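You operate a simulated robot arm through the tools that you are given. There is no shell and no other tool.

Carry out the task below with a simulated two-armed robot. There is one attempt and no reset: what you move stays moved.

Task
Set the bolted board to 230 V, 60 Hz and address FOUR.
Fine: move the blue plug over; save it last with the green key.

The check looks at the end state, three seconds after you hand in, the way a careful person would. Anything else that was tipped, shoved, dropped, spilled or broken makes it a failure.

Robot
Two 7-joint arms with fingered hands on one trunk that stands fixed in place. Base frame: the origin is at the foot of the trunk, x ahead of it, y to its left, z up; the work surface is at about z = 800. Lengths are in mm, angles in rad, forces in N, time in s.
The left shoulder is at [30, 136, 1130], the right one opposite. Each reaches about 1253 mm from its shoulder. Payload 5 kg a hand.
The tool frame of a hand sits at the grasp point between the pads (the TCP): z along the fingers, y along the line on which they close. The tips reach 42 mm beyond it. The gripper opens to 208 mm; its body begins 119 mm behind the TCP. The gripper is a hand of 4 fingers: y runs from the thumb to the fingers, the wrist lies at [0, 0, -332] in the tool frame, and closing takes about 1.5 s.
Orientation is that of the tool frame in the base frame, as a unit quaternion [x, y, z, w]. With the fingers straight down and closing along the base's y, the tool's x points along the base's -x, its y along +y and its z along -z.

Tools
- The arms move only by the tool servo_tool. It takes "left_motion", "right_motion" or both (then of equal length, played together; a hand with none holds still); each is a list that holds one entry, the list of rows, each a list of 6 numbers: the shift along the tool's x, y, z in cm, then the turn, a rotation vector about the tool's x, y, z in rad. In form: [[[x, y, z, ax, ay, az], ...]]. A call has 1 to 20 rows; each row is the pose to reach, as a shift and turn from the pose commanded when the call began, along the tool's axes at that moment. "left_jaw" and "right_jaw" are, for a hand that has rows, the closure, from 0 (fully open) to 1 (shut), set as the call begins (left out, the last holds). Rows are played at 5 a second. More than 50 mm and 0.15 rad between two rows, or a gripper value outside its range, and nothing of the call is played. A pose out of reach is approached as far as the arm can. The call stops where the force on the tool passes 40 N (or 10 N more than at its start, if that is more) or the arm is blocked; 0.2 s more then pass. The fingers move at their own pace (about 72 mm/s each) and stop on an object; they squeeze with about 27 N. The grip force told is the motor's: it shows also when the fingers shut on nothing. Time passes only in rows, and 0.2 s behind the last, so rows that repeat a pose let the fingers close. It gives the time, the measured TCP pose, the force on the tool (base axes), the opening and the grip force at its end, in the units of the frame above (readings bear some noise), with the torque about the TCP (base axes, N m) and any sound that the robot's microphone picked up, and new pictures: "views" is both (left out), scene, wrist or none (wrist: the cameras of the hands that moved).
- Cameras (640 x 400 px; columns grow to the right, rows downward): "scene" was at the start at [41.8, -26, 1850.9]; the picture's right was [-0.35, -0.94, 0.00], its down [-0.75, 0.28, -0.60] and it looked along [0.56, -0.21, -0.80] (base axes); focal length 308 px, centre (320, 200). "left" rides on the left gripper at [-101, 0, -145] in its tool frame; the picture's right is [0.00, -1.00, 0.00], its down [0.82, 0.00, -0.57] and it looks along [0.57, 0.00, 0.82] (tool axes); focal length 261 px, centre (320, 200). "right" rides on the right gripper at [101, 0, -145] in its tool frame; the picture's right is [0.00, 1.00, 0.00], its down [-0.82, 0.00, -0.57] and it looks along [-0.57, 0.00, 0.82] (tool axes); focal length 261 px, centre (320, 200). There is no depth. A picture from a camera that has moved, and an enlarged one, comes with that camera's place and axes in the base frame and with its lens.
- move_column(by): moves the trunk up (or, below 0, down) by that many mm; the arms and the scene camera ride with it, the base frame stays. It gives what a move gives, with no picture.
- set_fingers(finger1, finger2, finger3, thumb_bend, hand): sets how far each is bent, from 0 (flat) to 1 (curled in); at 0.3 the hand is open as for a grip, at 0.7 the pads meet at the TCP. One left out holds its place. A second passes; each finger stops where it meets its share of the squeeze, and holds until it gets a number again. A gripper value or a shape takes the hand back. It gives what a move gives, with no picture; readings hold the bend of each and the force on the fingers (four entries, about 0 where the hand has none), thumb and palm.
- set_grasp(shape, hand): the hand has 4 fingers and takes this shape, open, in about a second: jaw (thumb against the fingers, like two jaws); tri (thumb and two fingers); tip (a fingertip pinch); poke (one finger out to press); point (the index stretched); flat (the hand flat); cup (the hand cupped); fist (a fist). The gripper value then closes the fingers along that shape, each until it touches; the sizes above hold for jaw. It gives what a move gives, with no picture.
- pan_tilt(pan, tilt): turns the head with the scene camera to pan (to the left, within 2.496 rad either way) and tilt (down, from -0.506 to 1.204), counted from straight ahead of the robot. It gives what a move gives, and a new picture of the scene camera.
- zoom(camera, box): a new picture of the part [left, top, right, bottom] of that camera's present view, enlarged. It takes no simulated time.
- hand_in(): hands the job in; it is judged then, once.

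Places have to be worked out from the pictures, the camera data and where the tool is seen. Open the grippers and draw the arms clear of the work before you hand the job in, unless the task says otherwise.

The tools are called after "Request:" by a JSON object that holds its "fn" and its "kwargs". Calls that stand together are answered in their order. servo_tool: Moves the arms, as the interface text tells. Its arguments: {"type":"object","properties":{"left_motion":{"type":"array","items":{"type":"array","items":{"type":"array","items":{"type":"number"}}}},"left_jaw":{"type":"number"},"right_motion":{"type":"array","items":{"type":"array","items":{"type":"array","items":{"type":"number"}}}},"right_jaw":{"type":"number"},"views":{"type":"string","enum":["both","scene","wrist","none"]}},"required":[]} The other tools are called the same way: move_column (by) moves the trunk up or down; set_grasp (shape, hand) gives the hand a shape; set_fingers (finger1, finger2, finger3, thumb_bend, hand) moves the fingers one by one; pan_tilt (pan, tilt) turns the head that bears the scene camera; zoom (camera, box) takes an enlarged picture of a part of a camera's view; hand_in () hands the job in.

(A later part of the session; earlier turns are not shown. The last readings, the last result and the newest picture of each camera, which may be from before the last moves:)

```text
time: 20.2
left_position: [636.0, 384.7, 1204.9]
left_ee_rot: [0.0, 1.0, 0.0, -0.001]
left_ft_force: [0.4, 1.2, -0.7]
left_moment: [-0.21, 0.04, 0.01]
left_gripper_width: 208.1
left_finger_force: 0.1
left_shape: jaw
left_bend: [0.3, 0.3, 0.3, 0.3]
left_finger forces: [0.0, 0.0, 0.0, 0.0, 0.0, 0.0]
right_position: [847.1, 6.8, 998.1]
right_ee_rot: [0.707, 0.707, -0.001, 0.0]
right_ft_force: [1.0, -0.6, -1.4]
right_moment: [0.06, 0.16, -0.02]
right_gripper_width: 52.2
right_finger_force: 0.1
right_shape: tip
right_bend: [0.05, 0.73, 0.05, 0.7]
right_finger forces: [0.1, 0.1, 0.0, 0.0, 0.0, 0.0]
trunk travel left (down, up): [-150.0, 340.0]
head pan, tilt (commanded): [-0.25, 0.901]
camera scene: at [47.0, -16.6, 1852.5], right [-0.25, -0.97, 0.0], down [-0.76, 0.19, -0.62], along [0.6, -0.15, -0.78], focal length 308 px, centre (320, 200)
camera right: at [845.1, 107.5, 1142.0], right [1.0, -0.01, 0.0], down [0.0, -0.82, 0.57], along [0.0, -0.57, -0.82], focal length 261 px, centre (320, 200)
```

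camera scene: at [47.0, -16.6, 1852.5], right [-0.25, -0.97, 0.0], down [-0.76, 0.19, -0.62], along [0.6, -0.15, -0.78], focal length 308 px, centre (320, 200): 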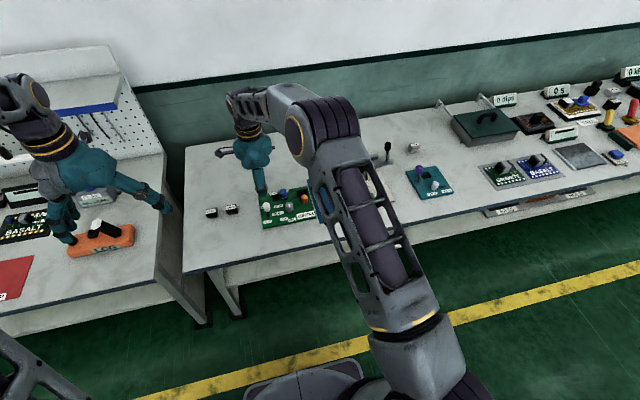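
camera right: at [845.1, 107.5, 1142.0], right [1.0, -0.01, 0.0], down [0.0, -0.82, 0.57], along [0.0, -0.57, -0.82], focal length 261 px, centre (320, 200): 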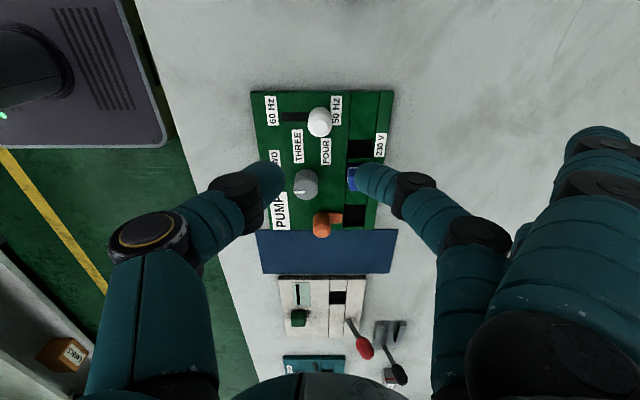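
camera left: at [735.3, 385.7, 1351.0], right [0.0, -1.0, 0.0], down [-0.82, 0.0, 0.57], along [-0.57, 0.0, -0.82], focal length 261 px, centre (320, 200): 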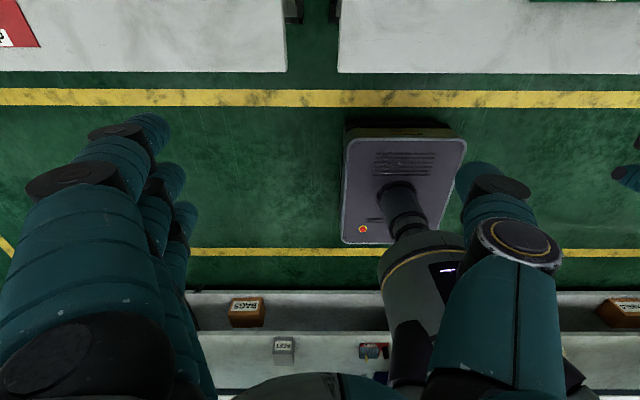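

The hand is centred over the slider and the view from the left is clear. I zoom to measure slider, dial and plug from this side.

Request:
{"fn": "zoom", "kwargs": {"camera": "right", "box": [240, 80, 400, 180]}}

Request:
{"fn": "zoom", "kwargs": {"camera": "right", "box": [240, 150, 400, 250]}}

Request:
{"fn": "zoom", "kwargs": {"camera": "scene", "box": [225, 160, 325, 235]}}

```text
4.00 times, centred on (320, 130) of right
camera zoom: at [845.1, 107.5, 1142.0], right [1.0, -0.01, 0.0], down [0.0, -0.82, 0.57], along [0.0, -0.57, -0.82], focal length 1043 px, centre (320, 480)
```

zoom: 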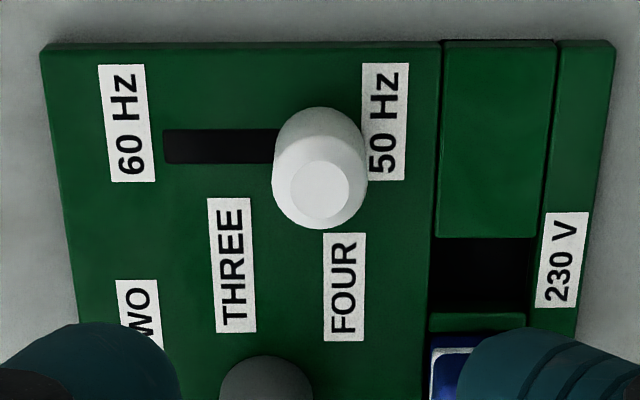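

```text
4.00 times, centred on (320, 200) of right
camera zoom: at [845.1, 107.5, 1142.0], right [1.0, -0.01, 0.0], down [0.0, -0.82, 0.57], along [0.0, -0.57, -0.82], focal length 1043 px, centre (320, 200)
```

zoom: 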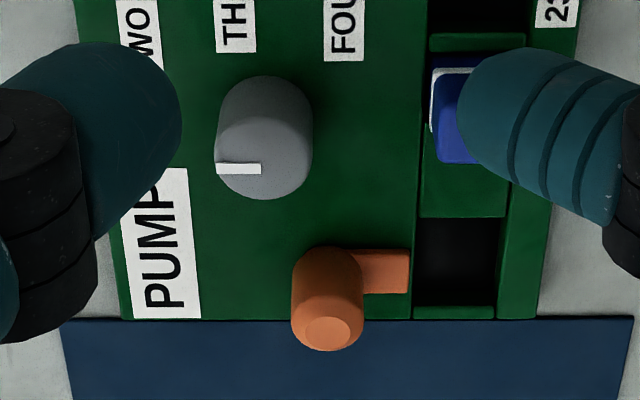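

```text
5.33 times, centred on (275, 198) of scene
camera zoom: at [47.0, -16.6, 1852.5], right [-0.25, -0.97, 0.0], down [-0.76, 0.19, -0.62], along [0.6, -0.15, -0.78], focal length 1644 px, centre (560, 213)
```

zoom: 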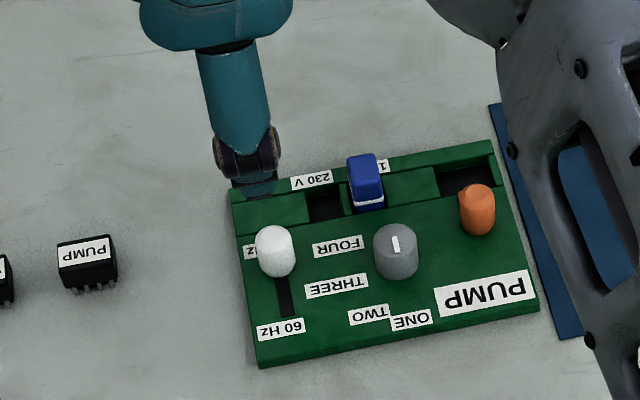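

The slider knob centre is about (845, 5.5), diameter ~27 mm, slot end at x ≈ 796; expected 60 Hz knob position x ≈ 805. I descend with the pinch open ~52 mm to TCP z ≈ 868 (tips ~826, above the board top ~813).

Request:
{"fn": "servo_tool", "kwargs": {"right_motion": [[[-0.1, -0.2, 2.5, 0, 0, 0], [-0.1, -0.2, 5, 0, 0, 0], [-0.1, -0.2, 7.5, 0, 0, 0], [-0.1, -0.2, 9.5, 0, 0, 0], [-0.1, -0.2, 11, 0, 0, 0], [-0.1, -0.2, 12, 0, 0, 0], [-0.1, -0.2, 12.6, 0, 0, 0], [-0.1, -0.2, 13, 0, 0, 0]]], "views": "both"}}

Request:
{"fn": "zoom", "kwargs": {"camera": "right", "box": [220, 100, 420, 250]}}

Request:
{"fn": "zoom", "kwargs": {"camera": "scene", "box": [225, 160, 325, 235]}}

```text
time: 22.0
left_position: [635.3, 384.4, 1206.0]
left_ee_rot: [0.0, 1.0, 0.0, 0.001]
left_ft_force: [0.0, -0.2, -1.1]
left_moment: [-0.01, 0.05, -0.02]
left_gripper_width: 208.0
left_finger_force: 0.0
left_shape: jaw
left_bend: [0.3, 0.3, 0.3, 0.3]
left_finger forces: [0.1, 0.0, 0.0, 0.0, 0.0, 0.0]
right_position: [842.6, 5.6, 870.1]
right_ee_rot: [0.707, 0.707, 0.001, 0.001]
right_ft_force: [0.3, 0.0, -0.3]
right_moment: [0.0, 0.02, 0.01]
right_gripper_width: 52.3
right_finger_force: 0.1
right_shape: tip
right_bend: [0.05, 0.73, 0.05, 0.7]
right_finger forces: [0.1, 0.0, 0.0, 0.0, 0.1, 0.0]
trunk travel left (down, up): [-150.0, 340.0]
head pan, tilt (commanded): [-0.25, 0.901]
camera scene: at [45.8, -18.2, 1852.6], right [-0.25, -0.97, 0.0], down [-0.76, 0.19, -0.62], along [0.6, -0.15, -0.78], focal length 308 px, centre (320, 200)
camera right: at [842.3, 106.1, 1014.2], right [1.0, 0.0, 0.0], down [0.0, -0.82, 0.57], along [0.0, -0.57, -0.82], focal length 261 px, centre (320, 200)
```

scene: 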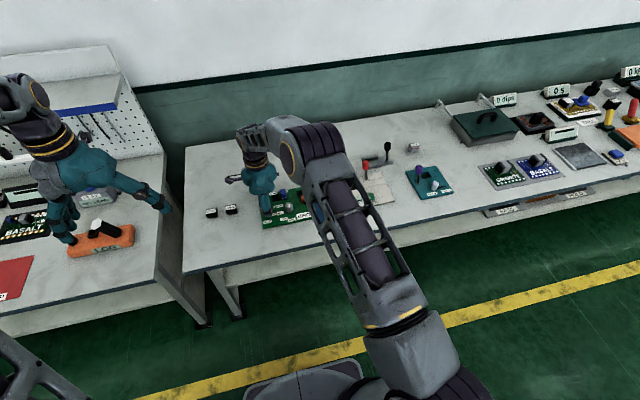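
right: 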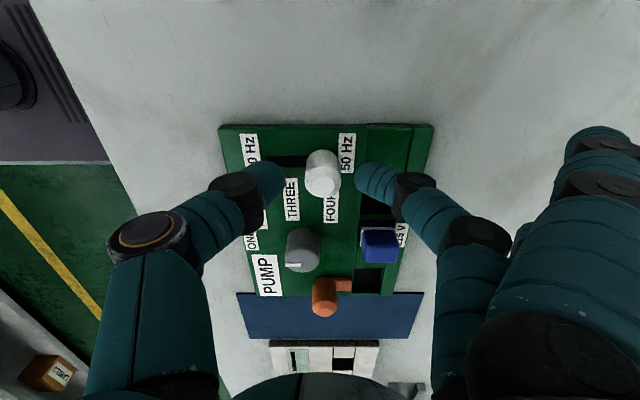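

```text
2.67 times, centred on (320, 175) of right
camera zoom: at [842.3, 106.1, 1014.2], right [1.0, 0.0, 0.0], down [0.0, -0.82, 0.57], along [0.0, -0.57, -0.82], focal length 695 px, centre (320, 267)
```

zoom: 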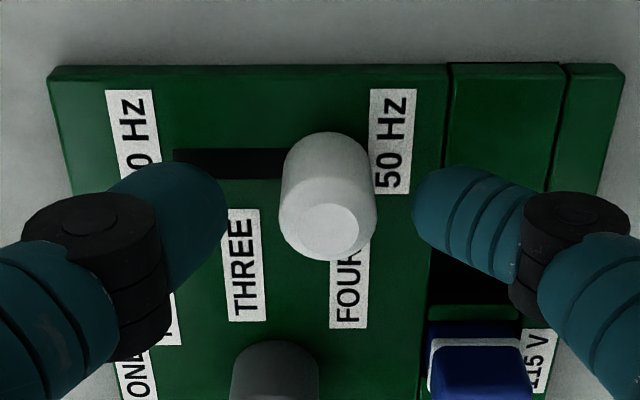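

```text
5.33 times, centred on (275, 198) of scene
camera zoom: at [45.8, -18.2, 1852.6], right [-0.25, -0.97, 0.0], down [-0.76, 0.19, -0.62], along [0.6, -0.15, -0.78], focal length 1644 px, centre (560, 213)
```

zoom: 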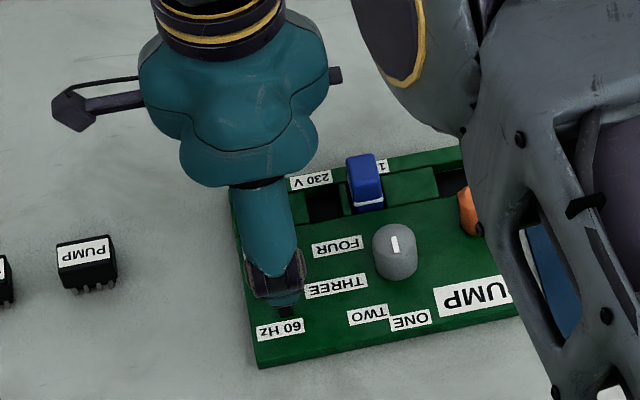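

Knob is at x ≈ 845, TCP at 842.6, y aligned. I nudge +2.5 mm in x, down 4 mm, and close the pinch on the knob.

Request:
{"fn": "servo_tool", "kwargs": {"right_motion": [[[0, 0.25, 0.2, 0, 0, 0], [0, 0.25, 0.4, 0, 0, 0]]], "views": "none"}}

Request:
{"fn": "servo_tool", "kwargs": {"right_motion": [[[0, 0, 0, 0, 0, 0], [0, 0, 0, 0, 0, 0], [0, 0, 0, 0, 0, 0], [0, 0, 0, 0, 0, 0], [0, 0, 0, 0, 0, 0]]], "right_jaw": 1.0, "views": "wrist"}}

```text
time: 22.6
left_position: [635.8, 384.4, 1206.3]
left_ee_rot: [0.0, 1.0, 0.001, 0.0]
left_ft_force: [0.0, 0.1, -0.8]
left_moment: [0.02, -0.03, -0.02]
left_gripper_width: 208.0
left_finger_force: 0.2
left_shape: jaw
left_bend: [0.3, 0.3, 0.3, 0.3]
left_finger forces: [0.0, 0.1, 0.0, 0.1, 0.1, 0.1]
right_position: [844.3, 6.5, 865.0]
right_ee_rot: [0.708, 0.707, 0.0, 0.0]
right_ft_force: [-0.3, -0.1, -0.3]
right_moment: [-0.03, -0.04, 0.0]
right_gripper_width: 52.6
right_finger_force: 0.0
right_shape: tip
right_bend: [0.05, 0.73, 0.05, 0.7]
right_finger forces: [0.0, 0.0, 0.0, 0.1, 0.0, 0.0]
trunk travel left (down, up): [-150.0, 340.0]
head pan, tilt (commanded): [-0.25, 0.901]
```

```text
time: 23.8
left_position: [634.7, 383.1, 1207.1]
left_ee_rot: [-0.001, 1.0, 0.0, 0.0]
left_ft_force: [-0.4, -0.3, 0.0]
left_moment: [-0.01, 0.05, -0.01]
left_gripper_width: 208.2
left_finger_force: 0.0
left_shape: jaw
left_bend: [0.3, 0.3, 0.3, 0.3]
left_finger forces: [0.0, 0.0, 0.0, 0.1, 0.1, 0.0]
right_position: [844.7, 5.7, 865.1]
right_ee_rot: [0.707, 0.707, -0.001, 0.0]
right_ft_force: [0.1, 0.3, -4.1]
right_moment: [0.0, -0.05, 0.02]
right_gripper_width: 22.3
right_finger_force: 27.2
right_shape: tip
right_bend: [0.27, 0.72, 0.27, 0.7]
right_finger forces: [0.0, 23.6, 0.0, 0.0, 23.8, 0.0]
trunk travel left (down, up): [-150.0, 340.0]
head pan, tilt (commanded): [-0.25, 0.901]
camera right: at [844.6, 106.3, 1009.7], right [1.0, 0.0, 0.0], down [0.0, -0.82, 0.57], along [0.0, -0.57, -0.82], focal length 261 px, centre (320, 200)
```

right: 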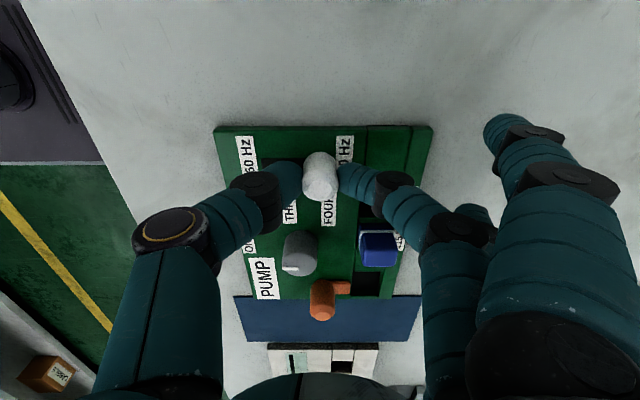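

The pinch holds the knob with ~27 N. I slide it 40 mm toward the robot (−x) to the 60 Hz end.

Request:
{"fn": "servo_tool", "kwargs": {"right_motion": [[[0, -0.6, 0, 0, 0, 0], [0, -1.3, 0, 0, 0, 0], [0, -2.0, 0, 0, 0, 0], [0, -2.7, 0, 0, 0, 0], [0, -3.4, 0, 0, 0, 0], [0, -4.0, 0, 0, 0, 0], [0, -4.0, 0, 0, 0, 0]]], "views": "both"}}

Request:
{"fn": "zoom", "kwargs": {"camera": "right", "box": [220, 100, 420, 250]}}

```text
time: 25.4
left_position: [634.9, 384.6, 1205.4]
left_ee_rot: [-0.001, 1.0, 0.0, -0.001]
left_ft_force: [0.1, -0.4, 0.0]
left_moment: [-0.03, -0.01, -0.01]
left_gripper_width: 208.1
left_finger_force: 0.1
left_shape: jaw
left_bend: [0.3, 0.3, 0.3, 0.3]
left_finger forces: [0.0, 0.0, 0.0, 0.0, 0.1, 0.0]
right_position: [805.6, 7.2, 866.3]
right_ee_rot: [0.707, 0.707, -0.002, 0.0]
right_ft_force: [1.4, 2.3, -9.1]
right_moment: [0.05, -0.16, 0.02]
right_gripper_width: 22.1
right_finger_force: 27.4
right_shape: tip
right_bend: [0.28, 0.72, 0.28, 0.7]
right_finger forces: [0.0, 24.8, 0.0, 0.1, 22.7, 0.0]
trunk travel left (down, up): [-150.0, 340.0]
head pan, tilt (commanded): [-0.25, 0.901]
camera scene: at [46.5, -18.1, 1852.5], right [-0.25, -0.97, 0.0], down [-0.76, 0.19, -0.62], along [0.6, -0.15, -0.78], focal length 308 px, centre (320, 200)
camera right: at [804.2, 106.2, 1009.9], right [1.0, 0.0, 0.0], down [0.0, -0.82, 0.57], along [0.0, -0.57, -0.82], focal length 261 px, centre (320, 200)
```

scene: 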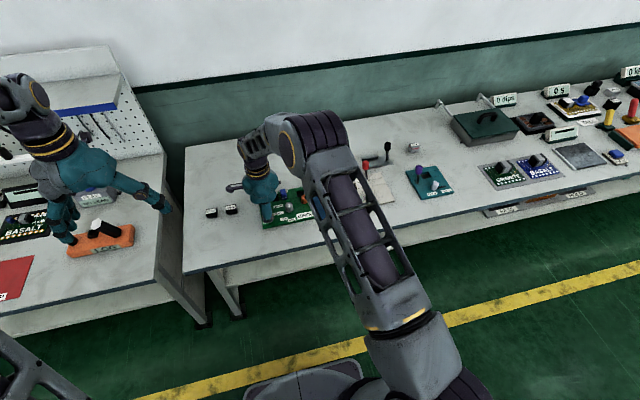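
right: 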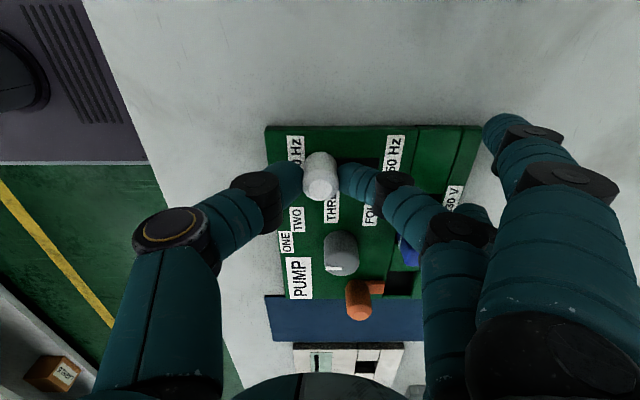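

```text
2.67 times, centred on (320, 175) of right
camera zoom: at [804.2, 106.2, 1009.9], right [1.0, 0.0, 0.0], down [0.0, -0.82, 0.57], along [0.0, -0.57, -0.82], focal length 695 px, centre (320, 267)
```

zoom: 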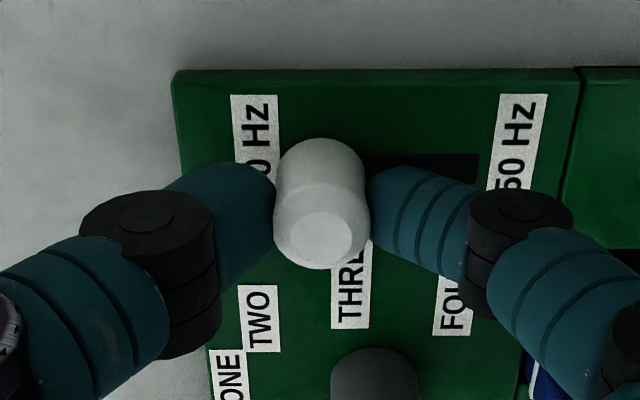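

The knob now sits at x ≈ 805 by the 60 Hz label and the slot (796–854) is open behind it. I press 2 mm further to confirm it is against its stop.

Request:
{"fn": "servo_tool", "kwargs": {"right_motion": [[[0, -0.1, 0, 0, 0, 0], [0, -0.2, 0, 0, 0, 0], [0, -0.2, 0, 0, 0, 0]]], "views": "none"}}

```text
time: 26.2
left_position: [636.2, 383.5, 1205.9]
left_ee_rot: [0.0, 1.0, 0.0, -0.001]
left_ft_force: [0.4, 0.1, -0.9]
left_moment: [-0.03, 0.03, 0.0]
left_gripper_width: 208.1
left_finger_force: 0.1
left_shape: jaw
left_bend: [0.3, 0.3, 0.3, 0.3]
left_finger forces: [0.1, 0.0, 0.0, 0.0, 0.0, 0.0]
right_position: [803.6, 5.4, 865.0]
right_ee_rot: [0.707, 0.707, -0.001, 0.0]
right_ft_force: [7.7, 1.2, -9.7]
right_moment: [0.05, -0.36, -0.01]
right_gripper_width: 21.8
right_finger_force: 27.4
right_shape: tip
right_bend: [0.28, 0.72, 0.28, 0.7]
right_finger forces: [0.0, 28.1, 0.0, 0.0, 20.6, 0.0]
trunk travel left (down, up): [-150.0, 340.0]
head pan, tilt (commanded): [-0.25, 0.901]
```

The x force rose to ~8 N: the slider is at its stop. I open the pinch to ~52 mm, then lift straight up.

Request:
{"fn": "servo_tool", "kwargs": {"right_motion": [[[0, 0.1, 0, 0, 0, 0], [0, 0.15, 0, 0, 0, 0], [0, 0.15, 0, 0, 0, 0], [0, 0.15, -1.5, 0, 0, 0], [0, 0.15, -4, 0, 0, 0], [0, 0.15, -7, 0, 0, 0], [0, 0.15, -10, 0, 0, 0]]], "right_jaw": 0.75, "views": "both"}}

Request:
{"fn": "zoom", "kwargs": {"camera": "right", "box": [220, 60, 460, 240]}}

```text
time: 27.8
left_position: [633.8, 384.1, 1205.5]
left_ee_rot: [0.0, 1.0, 0.0, 0.0]
left_ft_force: [-1.2, 0.6, 0.7]
left_moment: [0.03, -0.06, 0.01]
left_gripper_width: 208.2
left_finger_force: 0.1
left_shape: jaw
left_bend: [0.3, 0.3, 0.3, 0.3]
left_finger forces: [0.1, 0.0, 0.1, 0.0, 0.1, 0.1]
right_position: [802.7, 6.1, 966.9]
right_ee_rot: [0.707, 0.707, 0.001, 0.0]
right_ft_force: [-1.5, -0.7, -1.6]
right_moment: [0.02, -0.12, -0.03]
right_gripper_width: 51.6
right_finger_force: 0.1
right_shape: tip
right_bend: [0.05, 0.73, 0.05, 0.7]
right_finger forces: [0.0, 0.0, 0.0, 0.0, 0.0, 0.0]
trunk travel left (down, up): [-150.0, 340.0]
head pan, tilt (commanded): [-0.25, 0.901]
camera scene: at [44.6, -18.4, 1852.7], right [-0.25, -0.97, 0.0], down [-0.76, 0.19, -0.62], along [0.6, -0.15, -0.78], focal length 308 px, centre (320, 200)
camera right: at [802.2, 106.4, 1110.9], right [1.0, 0.0, 0.0], down [0.0, -0.82, 0.57], along [0.0, -0.57, -0.82], focal length 261 px, centre (320, 200)
```

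scene: 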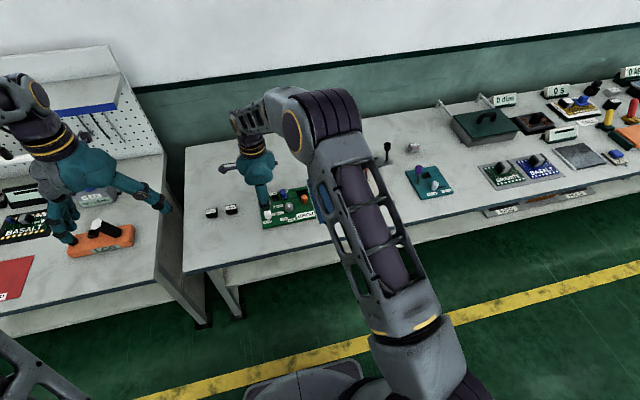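
right: 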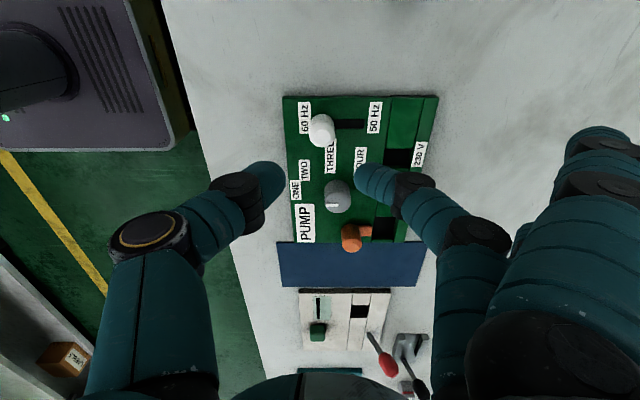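

```text
2.22 times, centred on (340, 150) of right
camera zoom: at [802.2, 106.4, 1110.9], right [1.0, 0.0, 0.0], down [0.0, -0.82, 0.57], along [0.0, -0.57, -0.82], focal length 579 px, centre (276, 311)
```

zoom: 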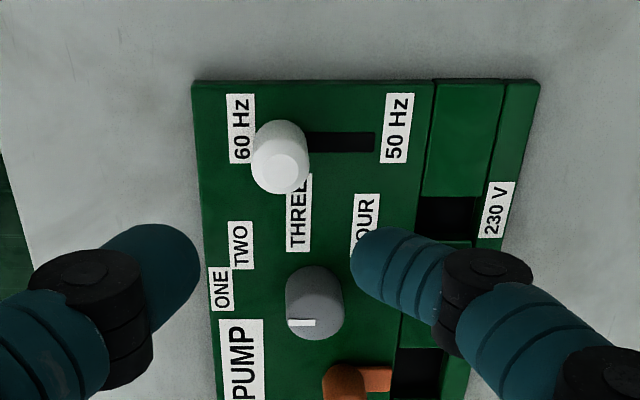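

Slider is at 60 Hz. Next I move at height over the blue plug (≈ 896, -74) and check alignment before descending.

Request:
{"fn": "servo_tool", "kwargs": {"right_motion": [[[-2.7, 3.1, 0, 0, 0, 0], [-5.4, 6.2, 0, 0, 0, 0], [-8.0, 9.3, 0, 0, 0, 0], [-8.0, 9.3, 0, 0, 0, 0]]], "views": "both"}}

Request:
{"fn": "zoom", "kwargs": {"camera": "right", "box": [240, 60, 400, 180]}}

Request:
{"fn": "zoom", "kwargs": {"camera": "scene", "box": [225, 150, 325, 235]}}

```text
time: 28.8
left_position: [633.3, 385.0, 1207.9]
left_ee_rot: [0.0, 1.0, 0.0, 0.0]
left_ft_force: [-0.2, 0.7, 0.7]
left_moment: [-0.11, -0.1, -0.01]
left_gripper_width: 208.1
left_finger_force: 0.0
left_shape: jaw
left_bend: [0.3, 0.3, 0.3, 0.3]
left_finger forces: [0.0, 0.0, 0.0, 0.0, 0.0, 0.0]
right_position: [896.2, -73.4, 967.2]
right_ee_rot: [0.707, 0.707, 0.0, 0.001]
right_ft_force: [-0.9, 0.1, 0.8]
right_moment: [-0.05, -0.07, 0.01]
right_gripper_width: 51.6
right_finger_force: 0.1
right_shape: tip
right_bend: [0.05, 0.73, 0.05, 0.7]
right_finger forces: [0.1, 0.0, 0.1, 0.1, 0.1, 0.0]
trunk travel left (down, up): [-150.0, 340.0]
head pan, tilt (commanded): [-0.25, 0.901]
camera scene: at [44.0, -17.4, 1852.7], right [-0.25, -0.97, 0.0], down [-0.76, 0.19, -0.62], along [0.6, -0.15, -0.78], focal length 308 px, centre (320, 200)
camera right: at [896.3, 26.6, 1110.8], right [1.0, 0.0, 0.0], down [0.0, -0.82, 0.57], along [0.0, -0.57, -0.82], focal length 261 px, centre (320, 200)
```

scene: 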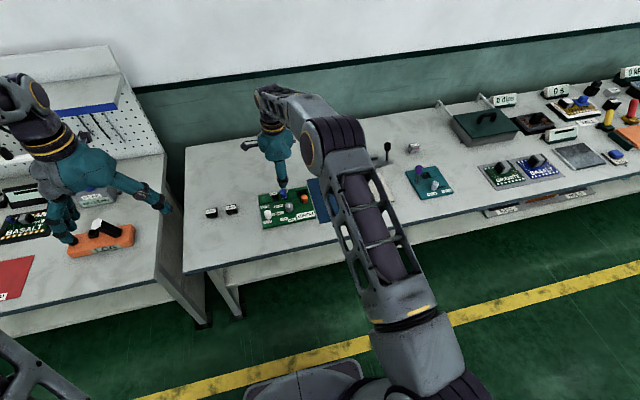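
right: 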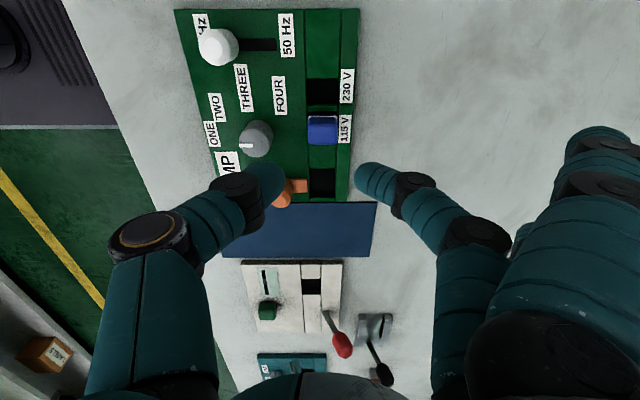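

```text
3.33 times, centred on (320, 120) of right
camera zoom: at [896.3, 26.6, 1110.8], right [1.0, 0.0, 0.0], down [0.0, -0.82, 0.57], along [0.0, -0.57, -0.82], focal length 869 px, centre (320, 467)
```

zoom: 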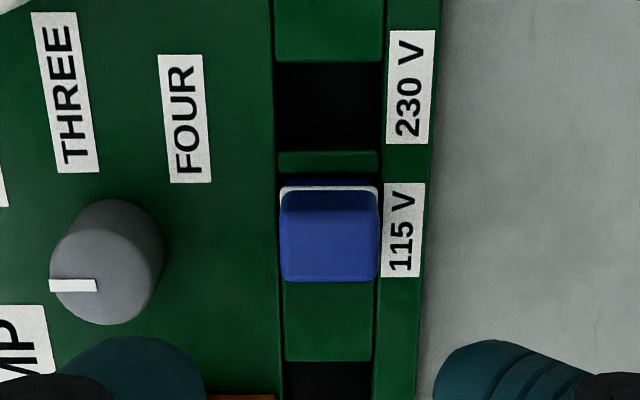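

```text
4.71 times, centred on (275, 192) of scene
camera zoom: at [44.0, -17.4, 1852.7], right [-0.25, -0.97, 0.0], down [-0.76, 0.19, -0.62], along [0.6, -0.15, -0.78], focal length 1451 px, centre (532, 235)
```

zoom: 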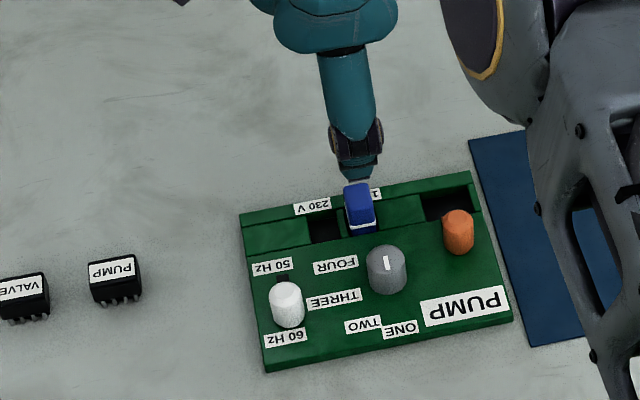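

From this view the plug measures ~31 × 23 mm centred near (898.5, -73), the 230 V pocket is ~34 × 27 mm centred near (898.7, -39.5), so the shift is ≈ 33.5 mm along +y. I descend around the plug to TCP z ≈ 866.

Request:
{"fn": "servo_tool", "kwargs": {"right_motion": [[[0.05, 0.25, 2.5, 0, 0, 0], [0.05, 0.25, 5, 0, 0, 0], [0.05, 0.25, 7, 0, 0, 0], [0.05, 0.25, 8.5, 0, 0, 0], [0.05, 0.25, 9.5, 0, 0, 0], [0.05, 0.25, 10.1, 0, 0, 0], [0.05, 0.25, 10.1, 0, 0, 0]]], "views": "both"}}

Request:
{"fn": "zoom", "kwargs": {"camera": "right", "box": [240, 100, 400, 220]}}

Request:
{"fn": "zoom", "kwargs": {"camera": "scene", "box": [225, 150, 325, 235]}}

```text
time: 30.4
left_position: [634.4, 383.7, 1206.0]
left_ee_rot: [0.0, 1.0, -0.001, 0.0]
left_ft_force: [0.3, 0.6, -0.6]
left_moment: [0.0, 0.03, 0.02]
left_gripper_width: 207.7
left_finger_force: 0.0
left_shape: jaw
left_bend: [0.3, 0.3, 0.3, 0.3]
left_finger forces: [0.0, 0.0, 0.1, 0.1, 0.0, 0.0]
right_position: [900.9, -73.4, 865.1]
right_ee_rot: [0.707, 0.707, -0.001, -0.001]
right_ft_force: [0.4, 0.5, -0.2]
right_moment: [0.0, 0.04, 0.02]
right_gripper_width: 51.6
right_finger_force: 0.0
right_shape: tip
right_bend: [0.05, 0.73, 0.05, 0.7]
right_finger forces: [0.0, 0.0, 0.0, 0.0, 1.8, 0.1]
trunk travel left (down, up): [-150.0, 340.0]
head pan, tilt (commanded): [-0.25, 0.901]
camera scene: at [45.6, -18.3, 1852.6], right [-0.25, -0.97, 0.0], down [-0.76, 0.19, -0.62], along [0.6, -0.15, -0.78], focal length 308 px, centre (320, 200)
camera right: at [899.7, 26.5, 1009.2], right [1.0, 0.0, 0.0], down [0.0, -0.82, 0.57], along [0.0, -0.57, -0.82], focal length 261 px, centre (320, 200)
```

scene: 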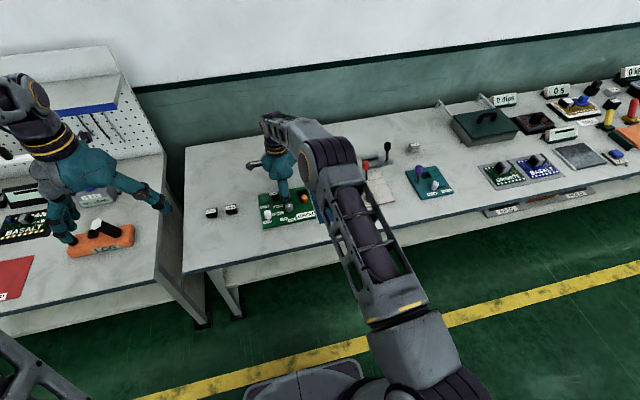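
right: 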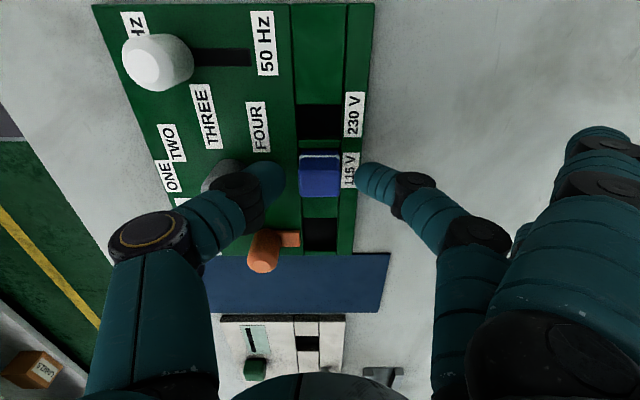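

```text
3.33 times, centred on (320, 160) of right
camera zoom: at [899.7, 26.5, 1009.2], right [1.0, 0.0, 0.0], down [0.0, -0.82, 0.57], along [0.0, -0.57, -0.82], focal length 869 px, centre (320, 333)
```

zoom: 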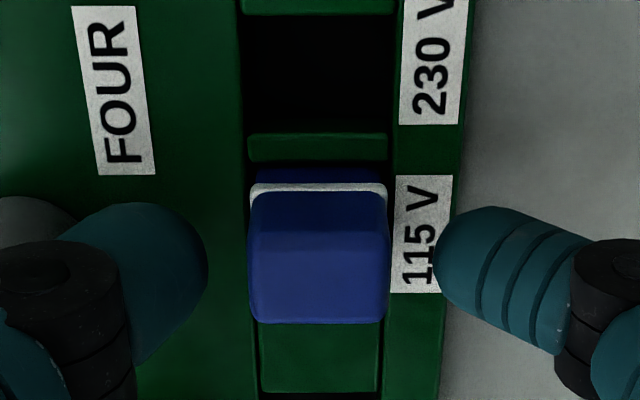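

```text
4.71 times, centred on (275, 192) of scene
camera zoom: at [45.6, -18.3, 1852.6], right [-0.25, -0.97, 0.0], down [-0.76, 0.19, -0.62], along [0.6, -0.15, -0.78], focal length 1451 px, centre (532, 235)
```

zoom: 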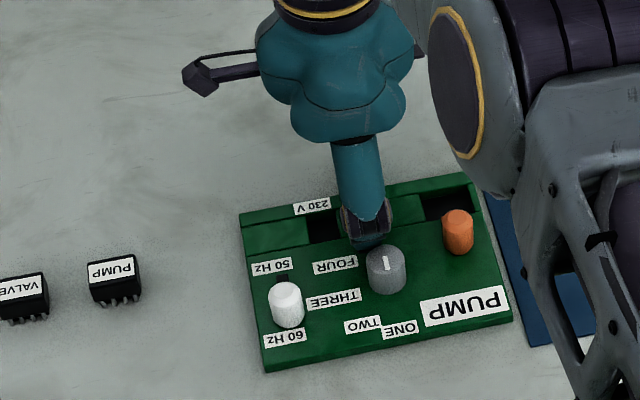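

Plug is centred between thumb and finger (image centre u≈319). A slight 1.8 N on the thumb may be a light touch near the dial; closing moves the thumb away from it. I close the pinch on the plug.

Request:
{"fn": "servo_tool", "kwargs": {"right_motion": [[[0, 0, 0, 0, 0, 0], [0, 0, 0, 0, 0, 0], [0, 0, 0, 0, 0, 0], [0, 0, 0, 0, 0, 0], [0, 0, 0, 0, 0, 0]]], "right_jaw": 1.0, "views": "wrist"}}

Request:
{"fn": "zoom", "kwargs": {"camera": "right", "box": [200, 100, 400, 240]}}

```text
time: 31.6
left_position: [634.9, 384.2, 1205.6]
left_ee_rot: [0.0, 1.0, 0.0, 0.0]
left_ft_force: [-1.1, 0.9, 0.1]
left_moment: [0.03, 0.01, 0.01]
left_gripper_width: 208.0
left_finger_force: 0.0
left_shape: jaw
left_bend: [0.3, 0.3, 0.3, 0.3]
left_finger forces: [0.0, 0.0, 0.0, 0.0, 0.0, 0.0]
right_position: [901.2, -74.1, 864.0]
right_ee_rot: [0.706, 0.708, -0.001, 0.001]
right_ft_force: [6.8, -1.1, 1.3]
right_moment: [-0.01, -0.27, 0.03]
right_gripper_width: 30.2
right_finger_force: 27.6
right_shape: tip
right_bend: [0.27, 0.72, 0.27, 0.71]
right_finger forces: [0.0, 26.2, 0.1, 0.0, 20.6, 0.1]
trunk travel left (down, up): [-150.0, 340.0]
head pan, tilt (commanded): [-0.25, 0.901]
camera right: at [899.9, 26.3, 1009.0], right [1.0, 0.0, 0.0], down [0.0, -0.82, 0.57], along [0.0, -0.57, -0.82], focal length 261 px, centre (320, 200)
```

right: 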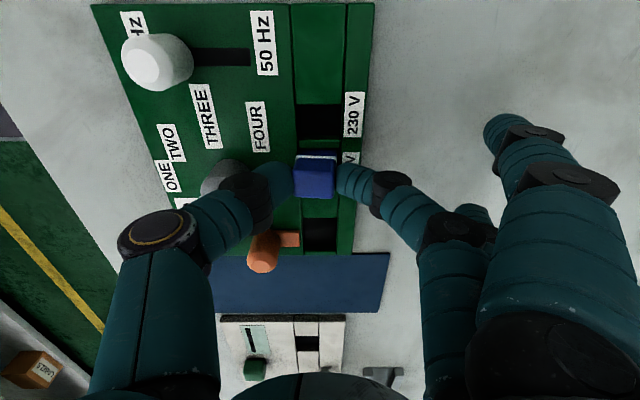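

```text
2.86 times, centred on (300, 170) of right
camera zoom: at [899.9, 26.3, 1009.0], right [1.0, 0.0, 0.0], down [0.0, -0.82, 0.57], along [0.0, -0.57, -0.82], focal length 745 px, centre (377, 286)
```

zoom: 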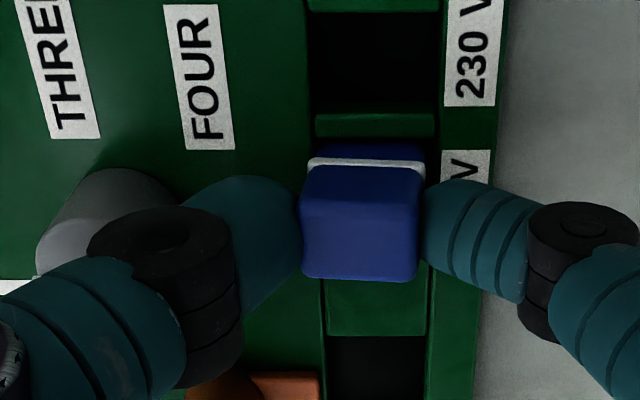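

Gripped at 30 mm width; a +6.8 N x reaction suggests the plug is pressed toward the near pocket wall. I ease +2.5 mm in x, then lift slowly 5 cm.

Request:
{"fn": "servo_tool", "kwargs": {"right_motion": [[[0, 0.15, 0, 0, 0, 0], [0, 0.25, 0, 0, 0, 0], [0, 0.25, -0.5, 0, 0, 0], [0, 0.25, -1.0, 0, 0, 0], [0, 0.25, -1.6, 0, 0, 0], [0, 0.25, -2.4, 0, 0, 0], [0, 0.25, -3.4, 0, 0, 0], [0, 0.25, -4.2, 0, 0, 0], [0, 0.25, -5, 0, 0, 0], [0, 0.25, -5, 0, 0, 0]]], "views": "both"}}

Request:
{"fn": "zoom", "kwargs": {"camera": "right", "box": [220, 60, 420, 220]}}

Request:
{"fn": "zoom", "kwargs": {"camera": "scene", "box": [225, 150, 325, 235]}}

```text
time: 33.8
left_position: [635.3, 384.7, 1206.7]
left_ee_rot: [0.0, 1.0, 0.0, 0.0]
left_ft_force: [1.1, 0.2, 0.2]
left_moment: [0.01, 0.04, 0.03]
left_gripper_width: 207.7
left_finger_force: 0.1
left_shape: jaw
left_bend: [0.3, 0.3, 0.3, 0.3]
left_finger forces: [0.0, 0.1, 0.0, 0.0, 0.1, 0.0]
right_position: [902.3, -74.3, 915.0]
right_ee_rot: [0.707, 0.707, 0.001, 0.0]
right_ft_force: [-0.3, -1.2, -1.0]
right_moment: [-0.02, 0.03, 0.01]
right_gripper_width: 30.0
right_finger_force: 27.2
right_shape: tip
right_bend: [0.28, 0.72, 0.28, 0.71]
right_finger forces: [0.0, 23.6, 0.0, 0.0, 23.7, 0.0]
trunk travel left (down, up): [-150.0, 340.0]
head pan, tilt (commanded): [-0.25, 0.901]
camera scene: at [45.8, -18.3, 1852.6], right [-0.25, -0.97, 0.0], down [-0.76, 0.19, -0.62], along [0.6, -0.15, -0.78], focal length 308 px, centre (320, 200)
camera right: at [901.9, 26.4, 1058.9], right [1.0, 0.0, 0.0], down [0.0, -0.82, 0.57], along [0.0, -0.57, -0.82], focal length 261 px, centre (320, 200)
```

scene: 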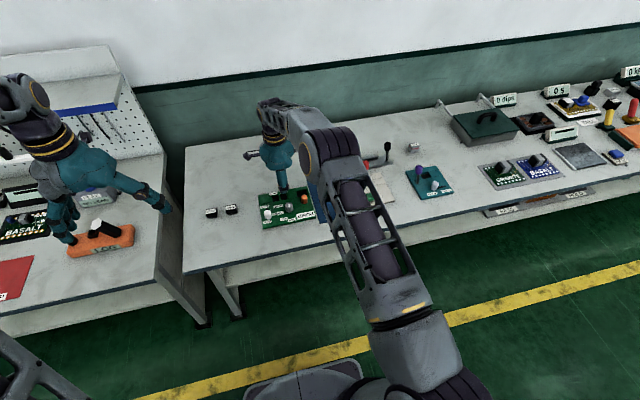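
right: 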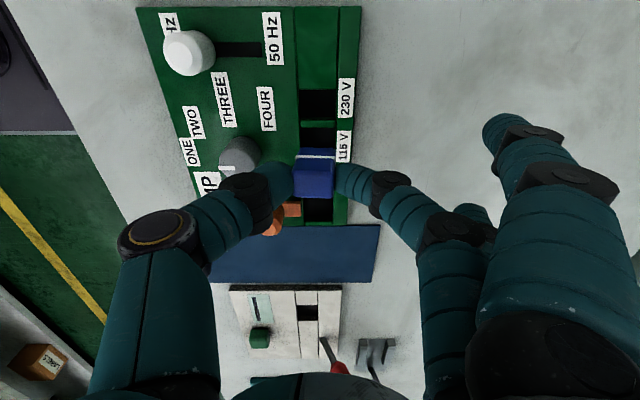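

```text
2.50 times, centred on (320, 140) of right
camera zoom: at [901.9, 26.4, 1058.9], right [1.0, 0.0, 0.0], down [0.0, -0.82, 0.57], along [0.0, -0.57, -0.82], focal length 652 px, centre (320, 350)
```

zoom: 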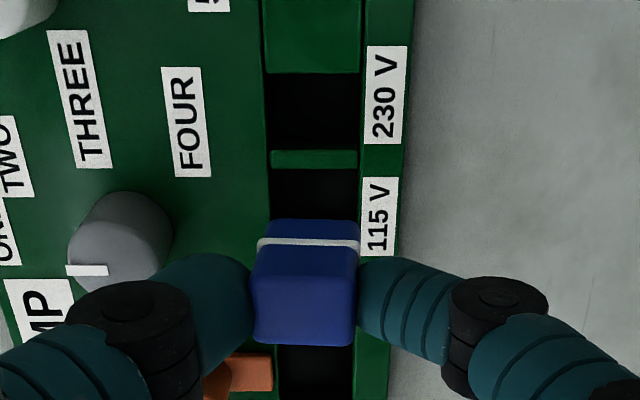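

```text
4.71 times, centred on (275, 192) of scene
camera zoom: at [45.8, -18.3, 1852.6], right [-0.25, -0.97, 0.0], down [-0.76, 0.19, -0.62], along [0.6, -0.15, -0.78], focal length 1451 px, centre (532, 235)
```

zoom: 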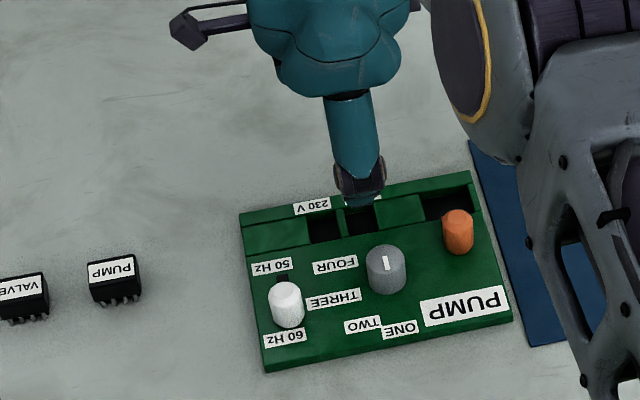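

The plug is lifted cleanly and held. The 230 V pocket is centred at y ≈ -39.4, x ≈ 899; I shift +34 mm in y at height and look again.

Request:
{"fn": "servo_tool", "kwargs": {"right_motion": [[[0.9, 0.1, 0, 0, 0, 0], [1.8, 0.1, 0, 0, 0, 0], [2.7, 0.1, 0, 0, 0, 0], [3.4, 0.1, 0, 0, 0, 0], [3.4, 0.1, 0, 0, 0, 0], [3.4, 0.1, 0, 0, 0, 0]]], "views": "wrist"}}

Request:
{"fn": "zoom", "kwargs": {"camera": "right", "box": [240, 100, 400, 220]}}

Request:
{"fn": "zoom", "kwargs": {"camera": "scene", "box": [245, 165, 325, 220]}}

```text
time: 35.2
left_position: [634.4, 384.4, 1205.8]
left_ee_rot: [0.0, 1.0, 0.0, -0.001]
left_ft_force: [-1.0, 1.1, -0.3]
left_moment: [-0.04, 0.01, -0.02]
left_gripper_width: 207.9
left_finger_force: 0.0
left_shape: jaw
left_bend: [0.3, 0.3, 0.3, 0.3]
left_finger forces: [0.0, 0.1, 0.0, 0.1, 0.0, 0.0]
right_position: [902.4, -39.9, 914.7]
right_ee_rot: [0.707, 0.707, -0.001, -0.001]
right_ft_force: [-1.1, 0.0, -1.0]
right_moment: [-0.02, 0.03, -0.02]
right_gripper_width: 29.8
right_finger_force: 27.3
right_shape: tip
right_bend: [0.28, 0.72, 0.28, 0.71]
right_finger forces: [0.0, 23.6, 0.0, 0.0, 23.8, 0.2]
trunk travel left (down, up): [-150.0, 340.0]
head pan, tilt (commanded): [-0.25, 0.901]
camera right: at [902.8, 60.6, 1059.1], right [1.0, 0.0, 0.0], down [0.0, -0.82, 0.57], along [0.0, -0.57, -0.82], focal length 261 px, centre (320, 200)
```

right: 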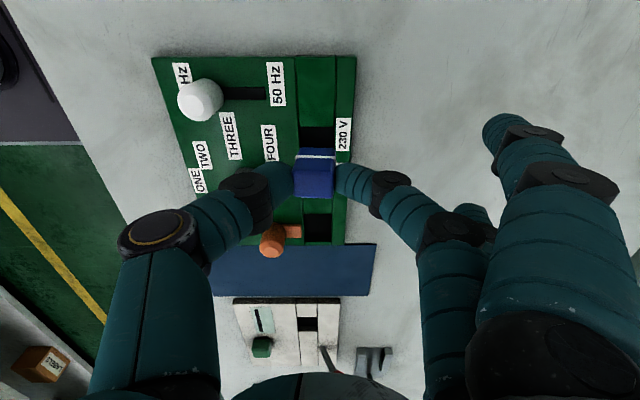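

```text
3.33 times, centred on (320, 160) of right
camera zoom: at [902.8, 60.6, 1059.1], right [1.0, 0.0, 0.0], down [0.0, -0.82, 0.57], along [0.0, -0.57, -0.82], focal length 869 px, centre (320, 333)
```

zoom: 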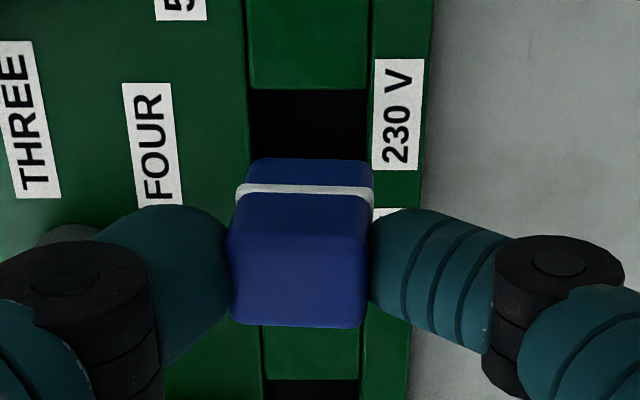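

```text
7.27 times, centred on (285, 192) of scene
camera zoom: at [45.6, -18.2, 1852.6], right [-0.25, -0.97, 0.0], down [-0.76, 0.19, -0.62], along [0.6, -0.15, -0.78], focal length 2242 px, centre (574, 254)
```

zoom: 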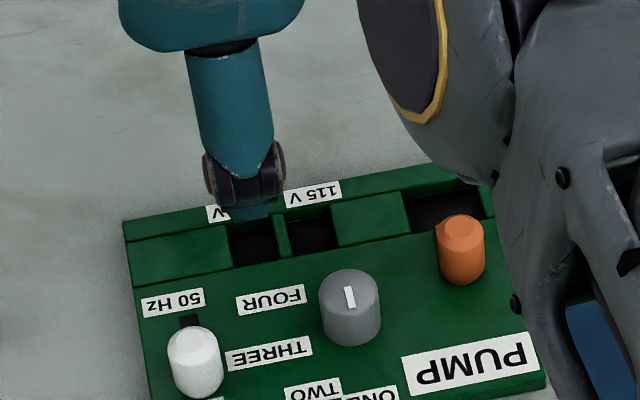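

Plug y looks aligned with the 230 V pocket, but the plug may be tilted a few degrees about y in the pinch. I zoom in tightly to quantify it.

Request:
{"fn": "zoom", "kwargs": {"camera": "right", "box": [285, 135, 365, 205]}}

Request:
{"fn": "pan_tilt", "kwargs": {"pan": 0.0, "tilt": 0.85}}

Request:
{"fn": "zoom", "kwargs": {"camera": "scene", "box": [290, 165, 370, 220]}}

```text
5.71 times, centred on (325, 170) of right
camera zoom: at [902.8, 60.6, 1059.1], right [1.0, 0.0, 0.0], down [0.0, -0.82, 0.57], along [0.0, -0.57, -0.82], focal length 1489 px, centre (291, 371)
```

zoom: 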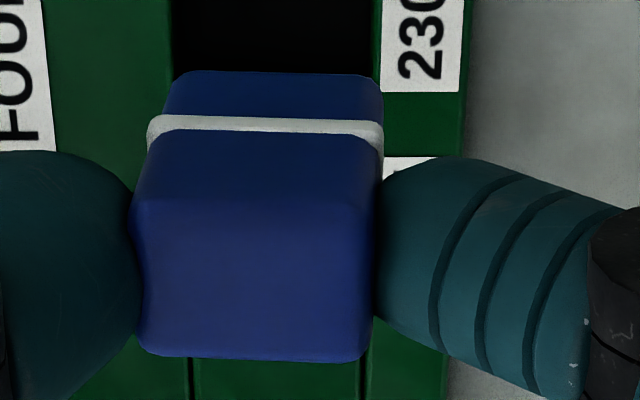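

```text
time: 35.9
left_position: [635.9, 384.6, 1205.9]
left_ee_rot: [0.0, 1.0, 0.0, 0.0]
left_ft_force: [1.6, 0.9, 0.0]
left_moment: [0.01, 0.0, -0.02]
left_gripper_width: 207.8
left_finger_force: 0.0
left_shape: jaw
left_bend: [0.3, 0.3, 0.3, 0.3]
left_finger forces: [0.0, 0.0, 0.0, 0.1, 0.0, 0.0]
right_position: [904.1, -40.8, 914.5]
right_ee_rot: [0.707, 0.707, -0.001, 0.0]
right_ft_force: [-0.5, 0.0, 0.1]
right_moment: [0.0, -0.03, 0.0]
right_gripper_width: 30.3
right_finger_force: 26.9
right_shape: tip
right_bend: [0.28, 0.72, 0.28, 0.71]
right_finger forces: [0.0, 23.7, 0.0, 0.0, 23.7, 0.1]
trunk travel left (down, up): [-150.0, 340.0]
head pan, tilt (commanded): [0.0, 0.85]
camera scene: at [50.6, 0.3, 1856.5], right [0.0, -1.0, 0.0], down [-0.75, 0.0, -0.66], along [0.66, 0.0, -0.75], focal length 308 px, centre (320, 200)
```

scene: 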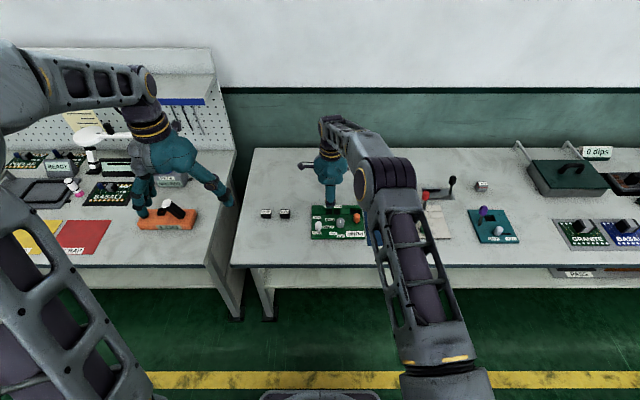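

```text
7.27 times, centred on (330, 192) of scene
camera zoom: at [50.6, 0.3, 1856.5], right [0.0, -1.0, 0.0], down [-0.75, 0.0, -0.66], along [0.66, 0.0, -0.75], focal length 2242 px, centre (247, 254)
```

zoom: 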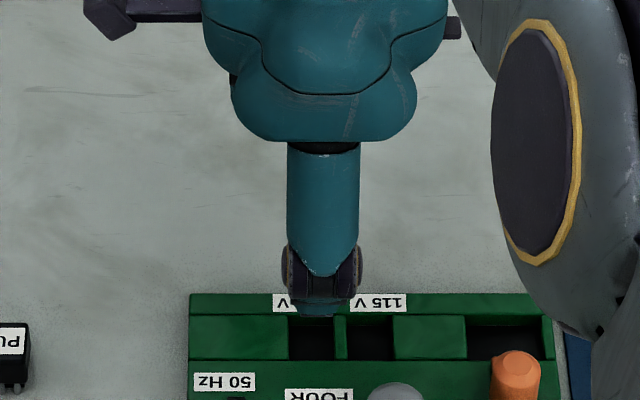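

Tilt is about 3° (base at x≈900.3, top at ≈897.7). I counter-rotate 0.055 rad about tool x, shift +2.4 mm in x, and lower 3 cm to just above the pocket for a check.

Request:
{"fn": "servo_tool", "kwargs": {"right_motion": [[[0, 0.12, 0, 0.028, 0, 0], [0, 0.24, 0, 0.055, 0, 0], [0, 0.24, 1.0, 0.055, 0, 0], [0, 0.24, 2.0, 0.055, 0, 0], [0, 0.24, 2.6, 0.055, 0, 0], [0, 0.24, 3.0, 0.055, 0, 0], [0, 0.24, 3.0, 0.055, 0, 0]]], "views": "wrist"}}

Request:
{"fn": "zoom", "kwargs": {"camera": "right", "box": [275, 125, 365, 205]}}

```text
time: 37.5
left_position: [635.0, 384.0, 1206.0]
left_ee_rot: [0.0, 1.0, 0.0, 0.0]
left_ft_force: [0.2, -0.2, 0.0]
left_moment: [-0.02, 0.04, -0.01]
left_gripper_width: 207.6
left_finger_force: 0.0
left_shape: jaw
left_bend: [0.3, 0.3, 0.3, 0.3]
left_finger forces: [0.1, 0.0, 0.0, 0.0, 0.0, 0.1]
right_position: [905.3, -39.5, 885.0]
right_ee_rot: [0.707, 0.707, -0.02, -0.02]
right_ft_force: [0.4, 0.1, -0.8]
right_moment: [0.03, 0.0, -0.03]
right_gripper_width: 30.1
right_finger_force: 27.1
right_shape: tip
right_bend: [0.28, 0.72, 0.28, 0.71]
right_finger forces: [0.0, 23.5, 0.0, 0.1, 23.6, 0.1]
trunk travel left (down, up): [-150.0, 340.0]
head pan, tilt (commanded): [0.0, 0.85]
camera right: at [913.3, 60.6, 1028.9], right [1.0, 0.0, -0.06], down [0.03, -0.82, 0.57], along [-0.05, -0.57, -0.82], focal length 261 px, centre (320, 200)
```

right: 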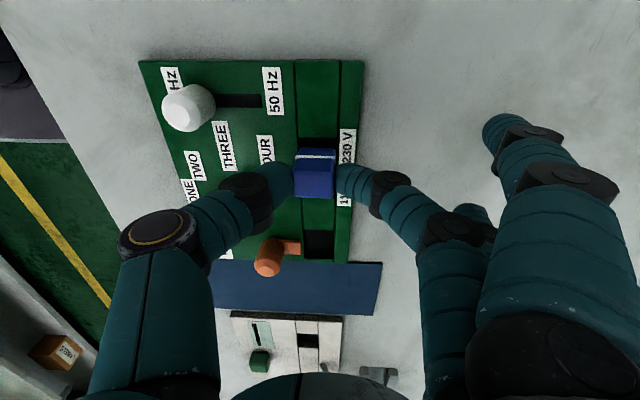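

```text
5.00 times, centred on (320, 165) of right
camera zoom: at [913.3, 60.6, 1028.9], right [1.0, 0.0, -0.06], down [0.03, -0.82, 0.57], along [-0.05, -0.57, -0.82], focal length 1303 px, centre (320, 375)
```

zoom: 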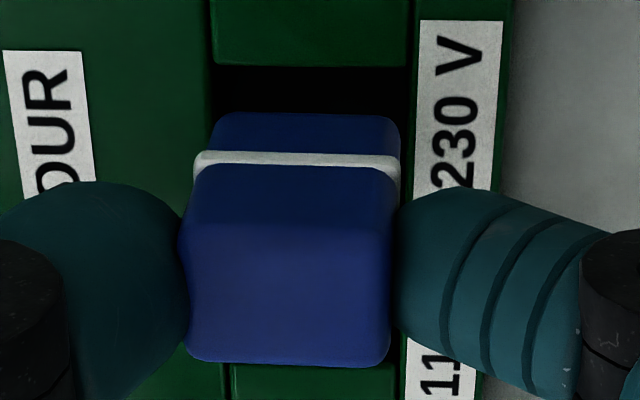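

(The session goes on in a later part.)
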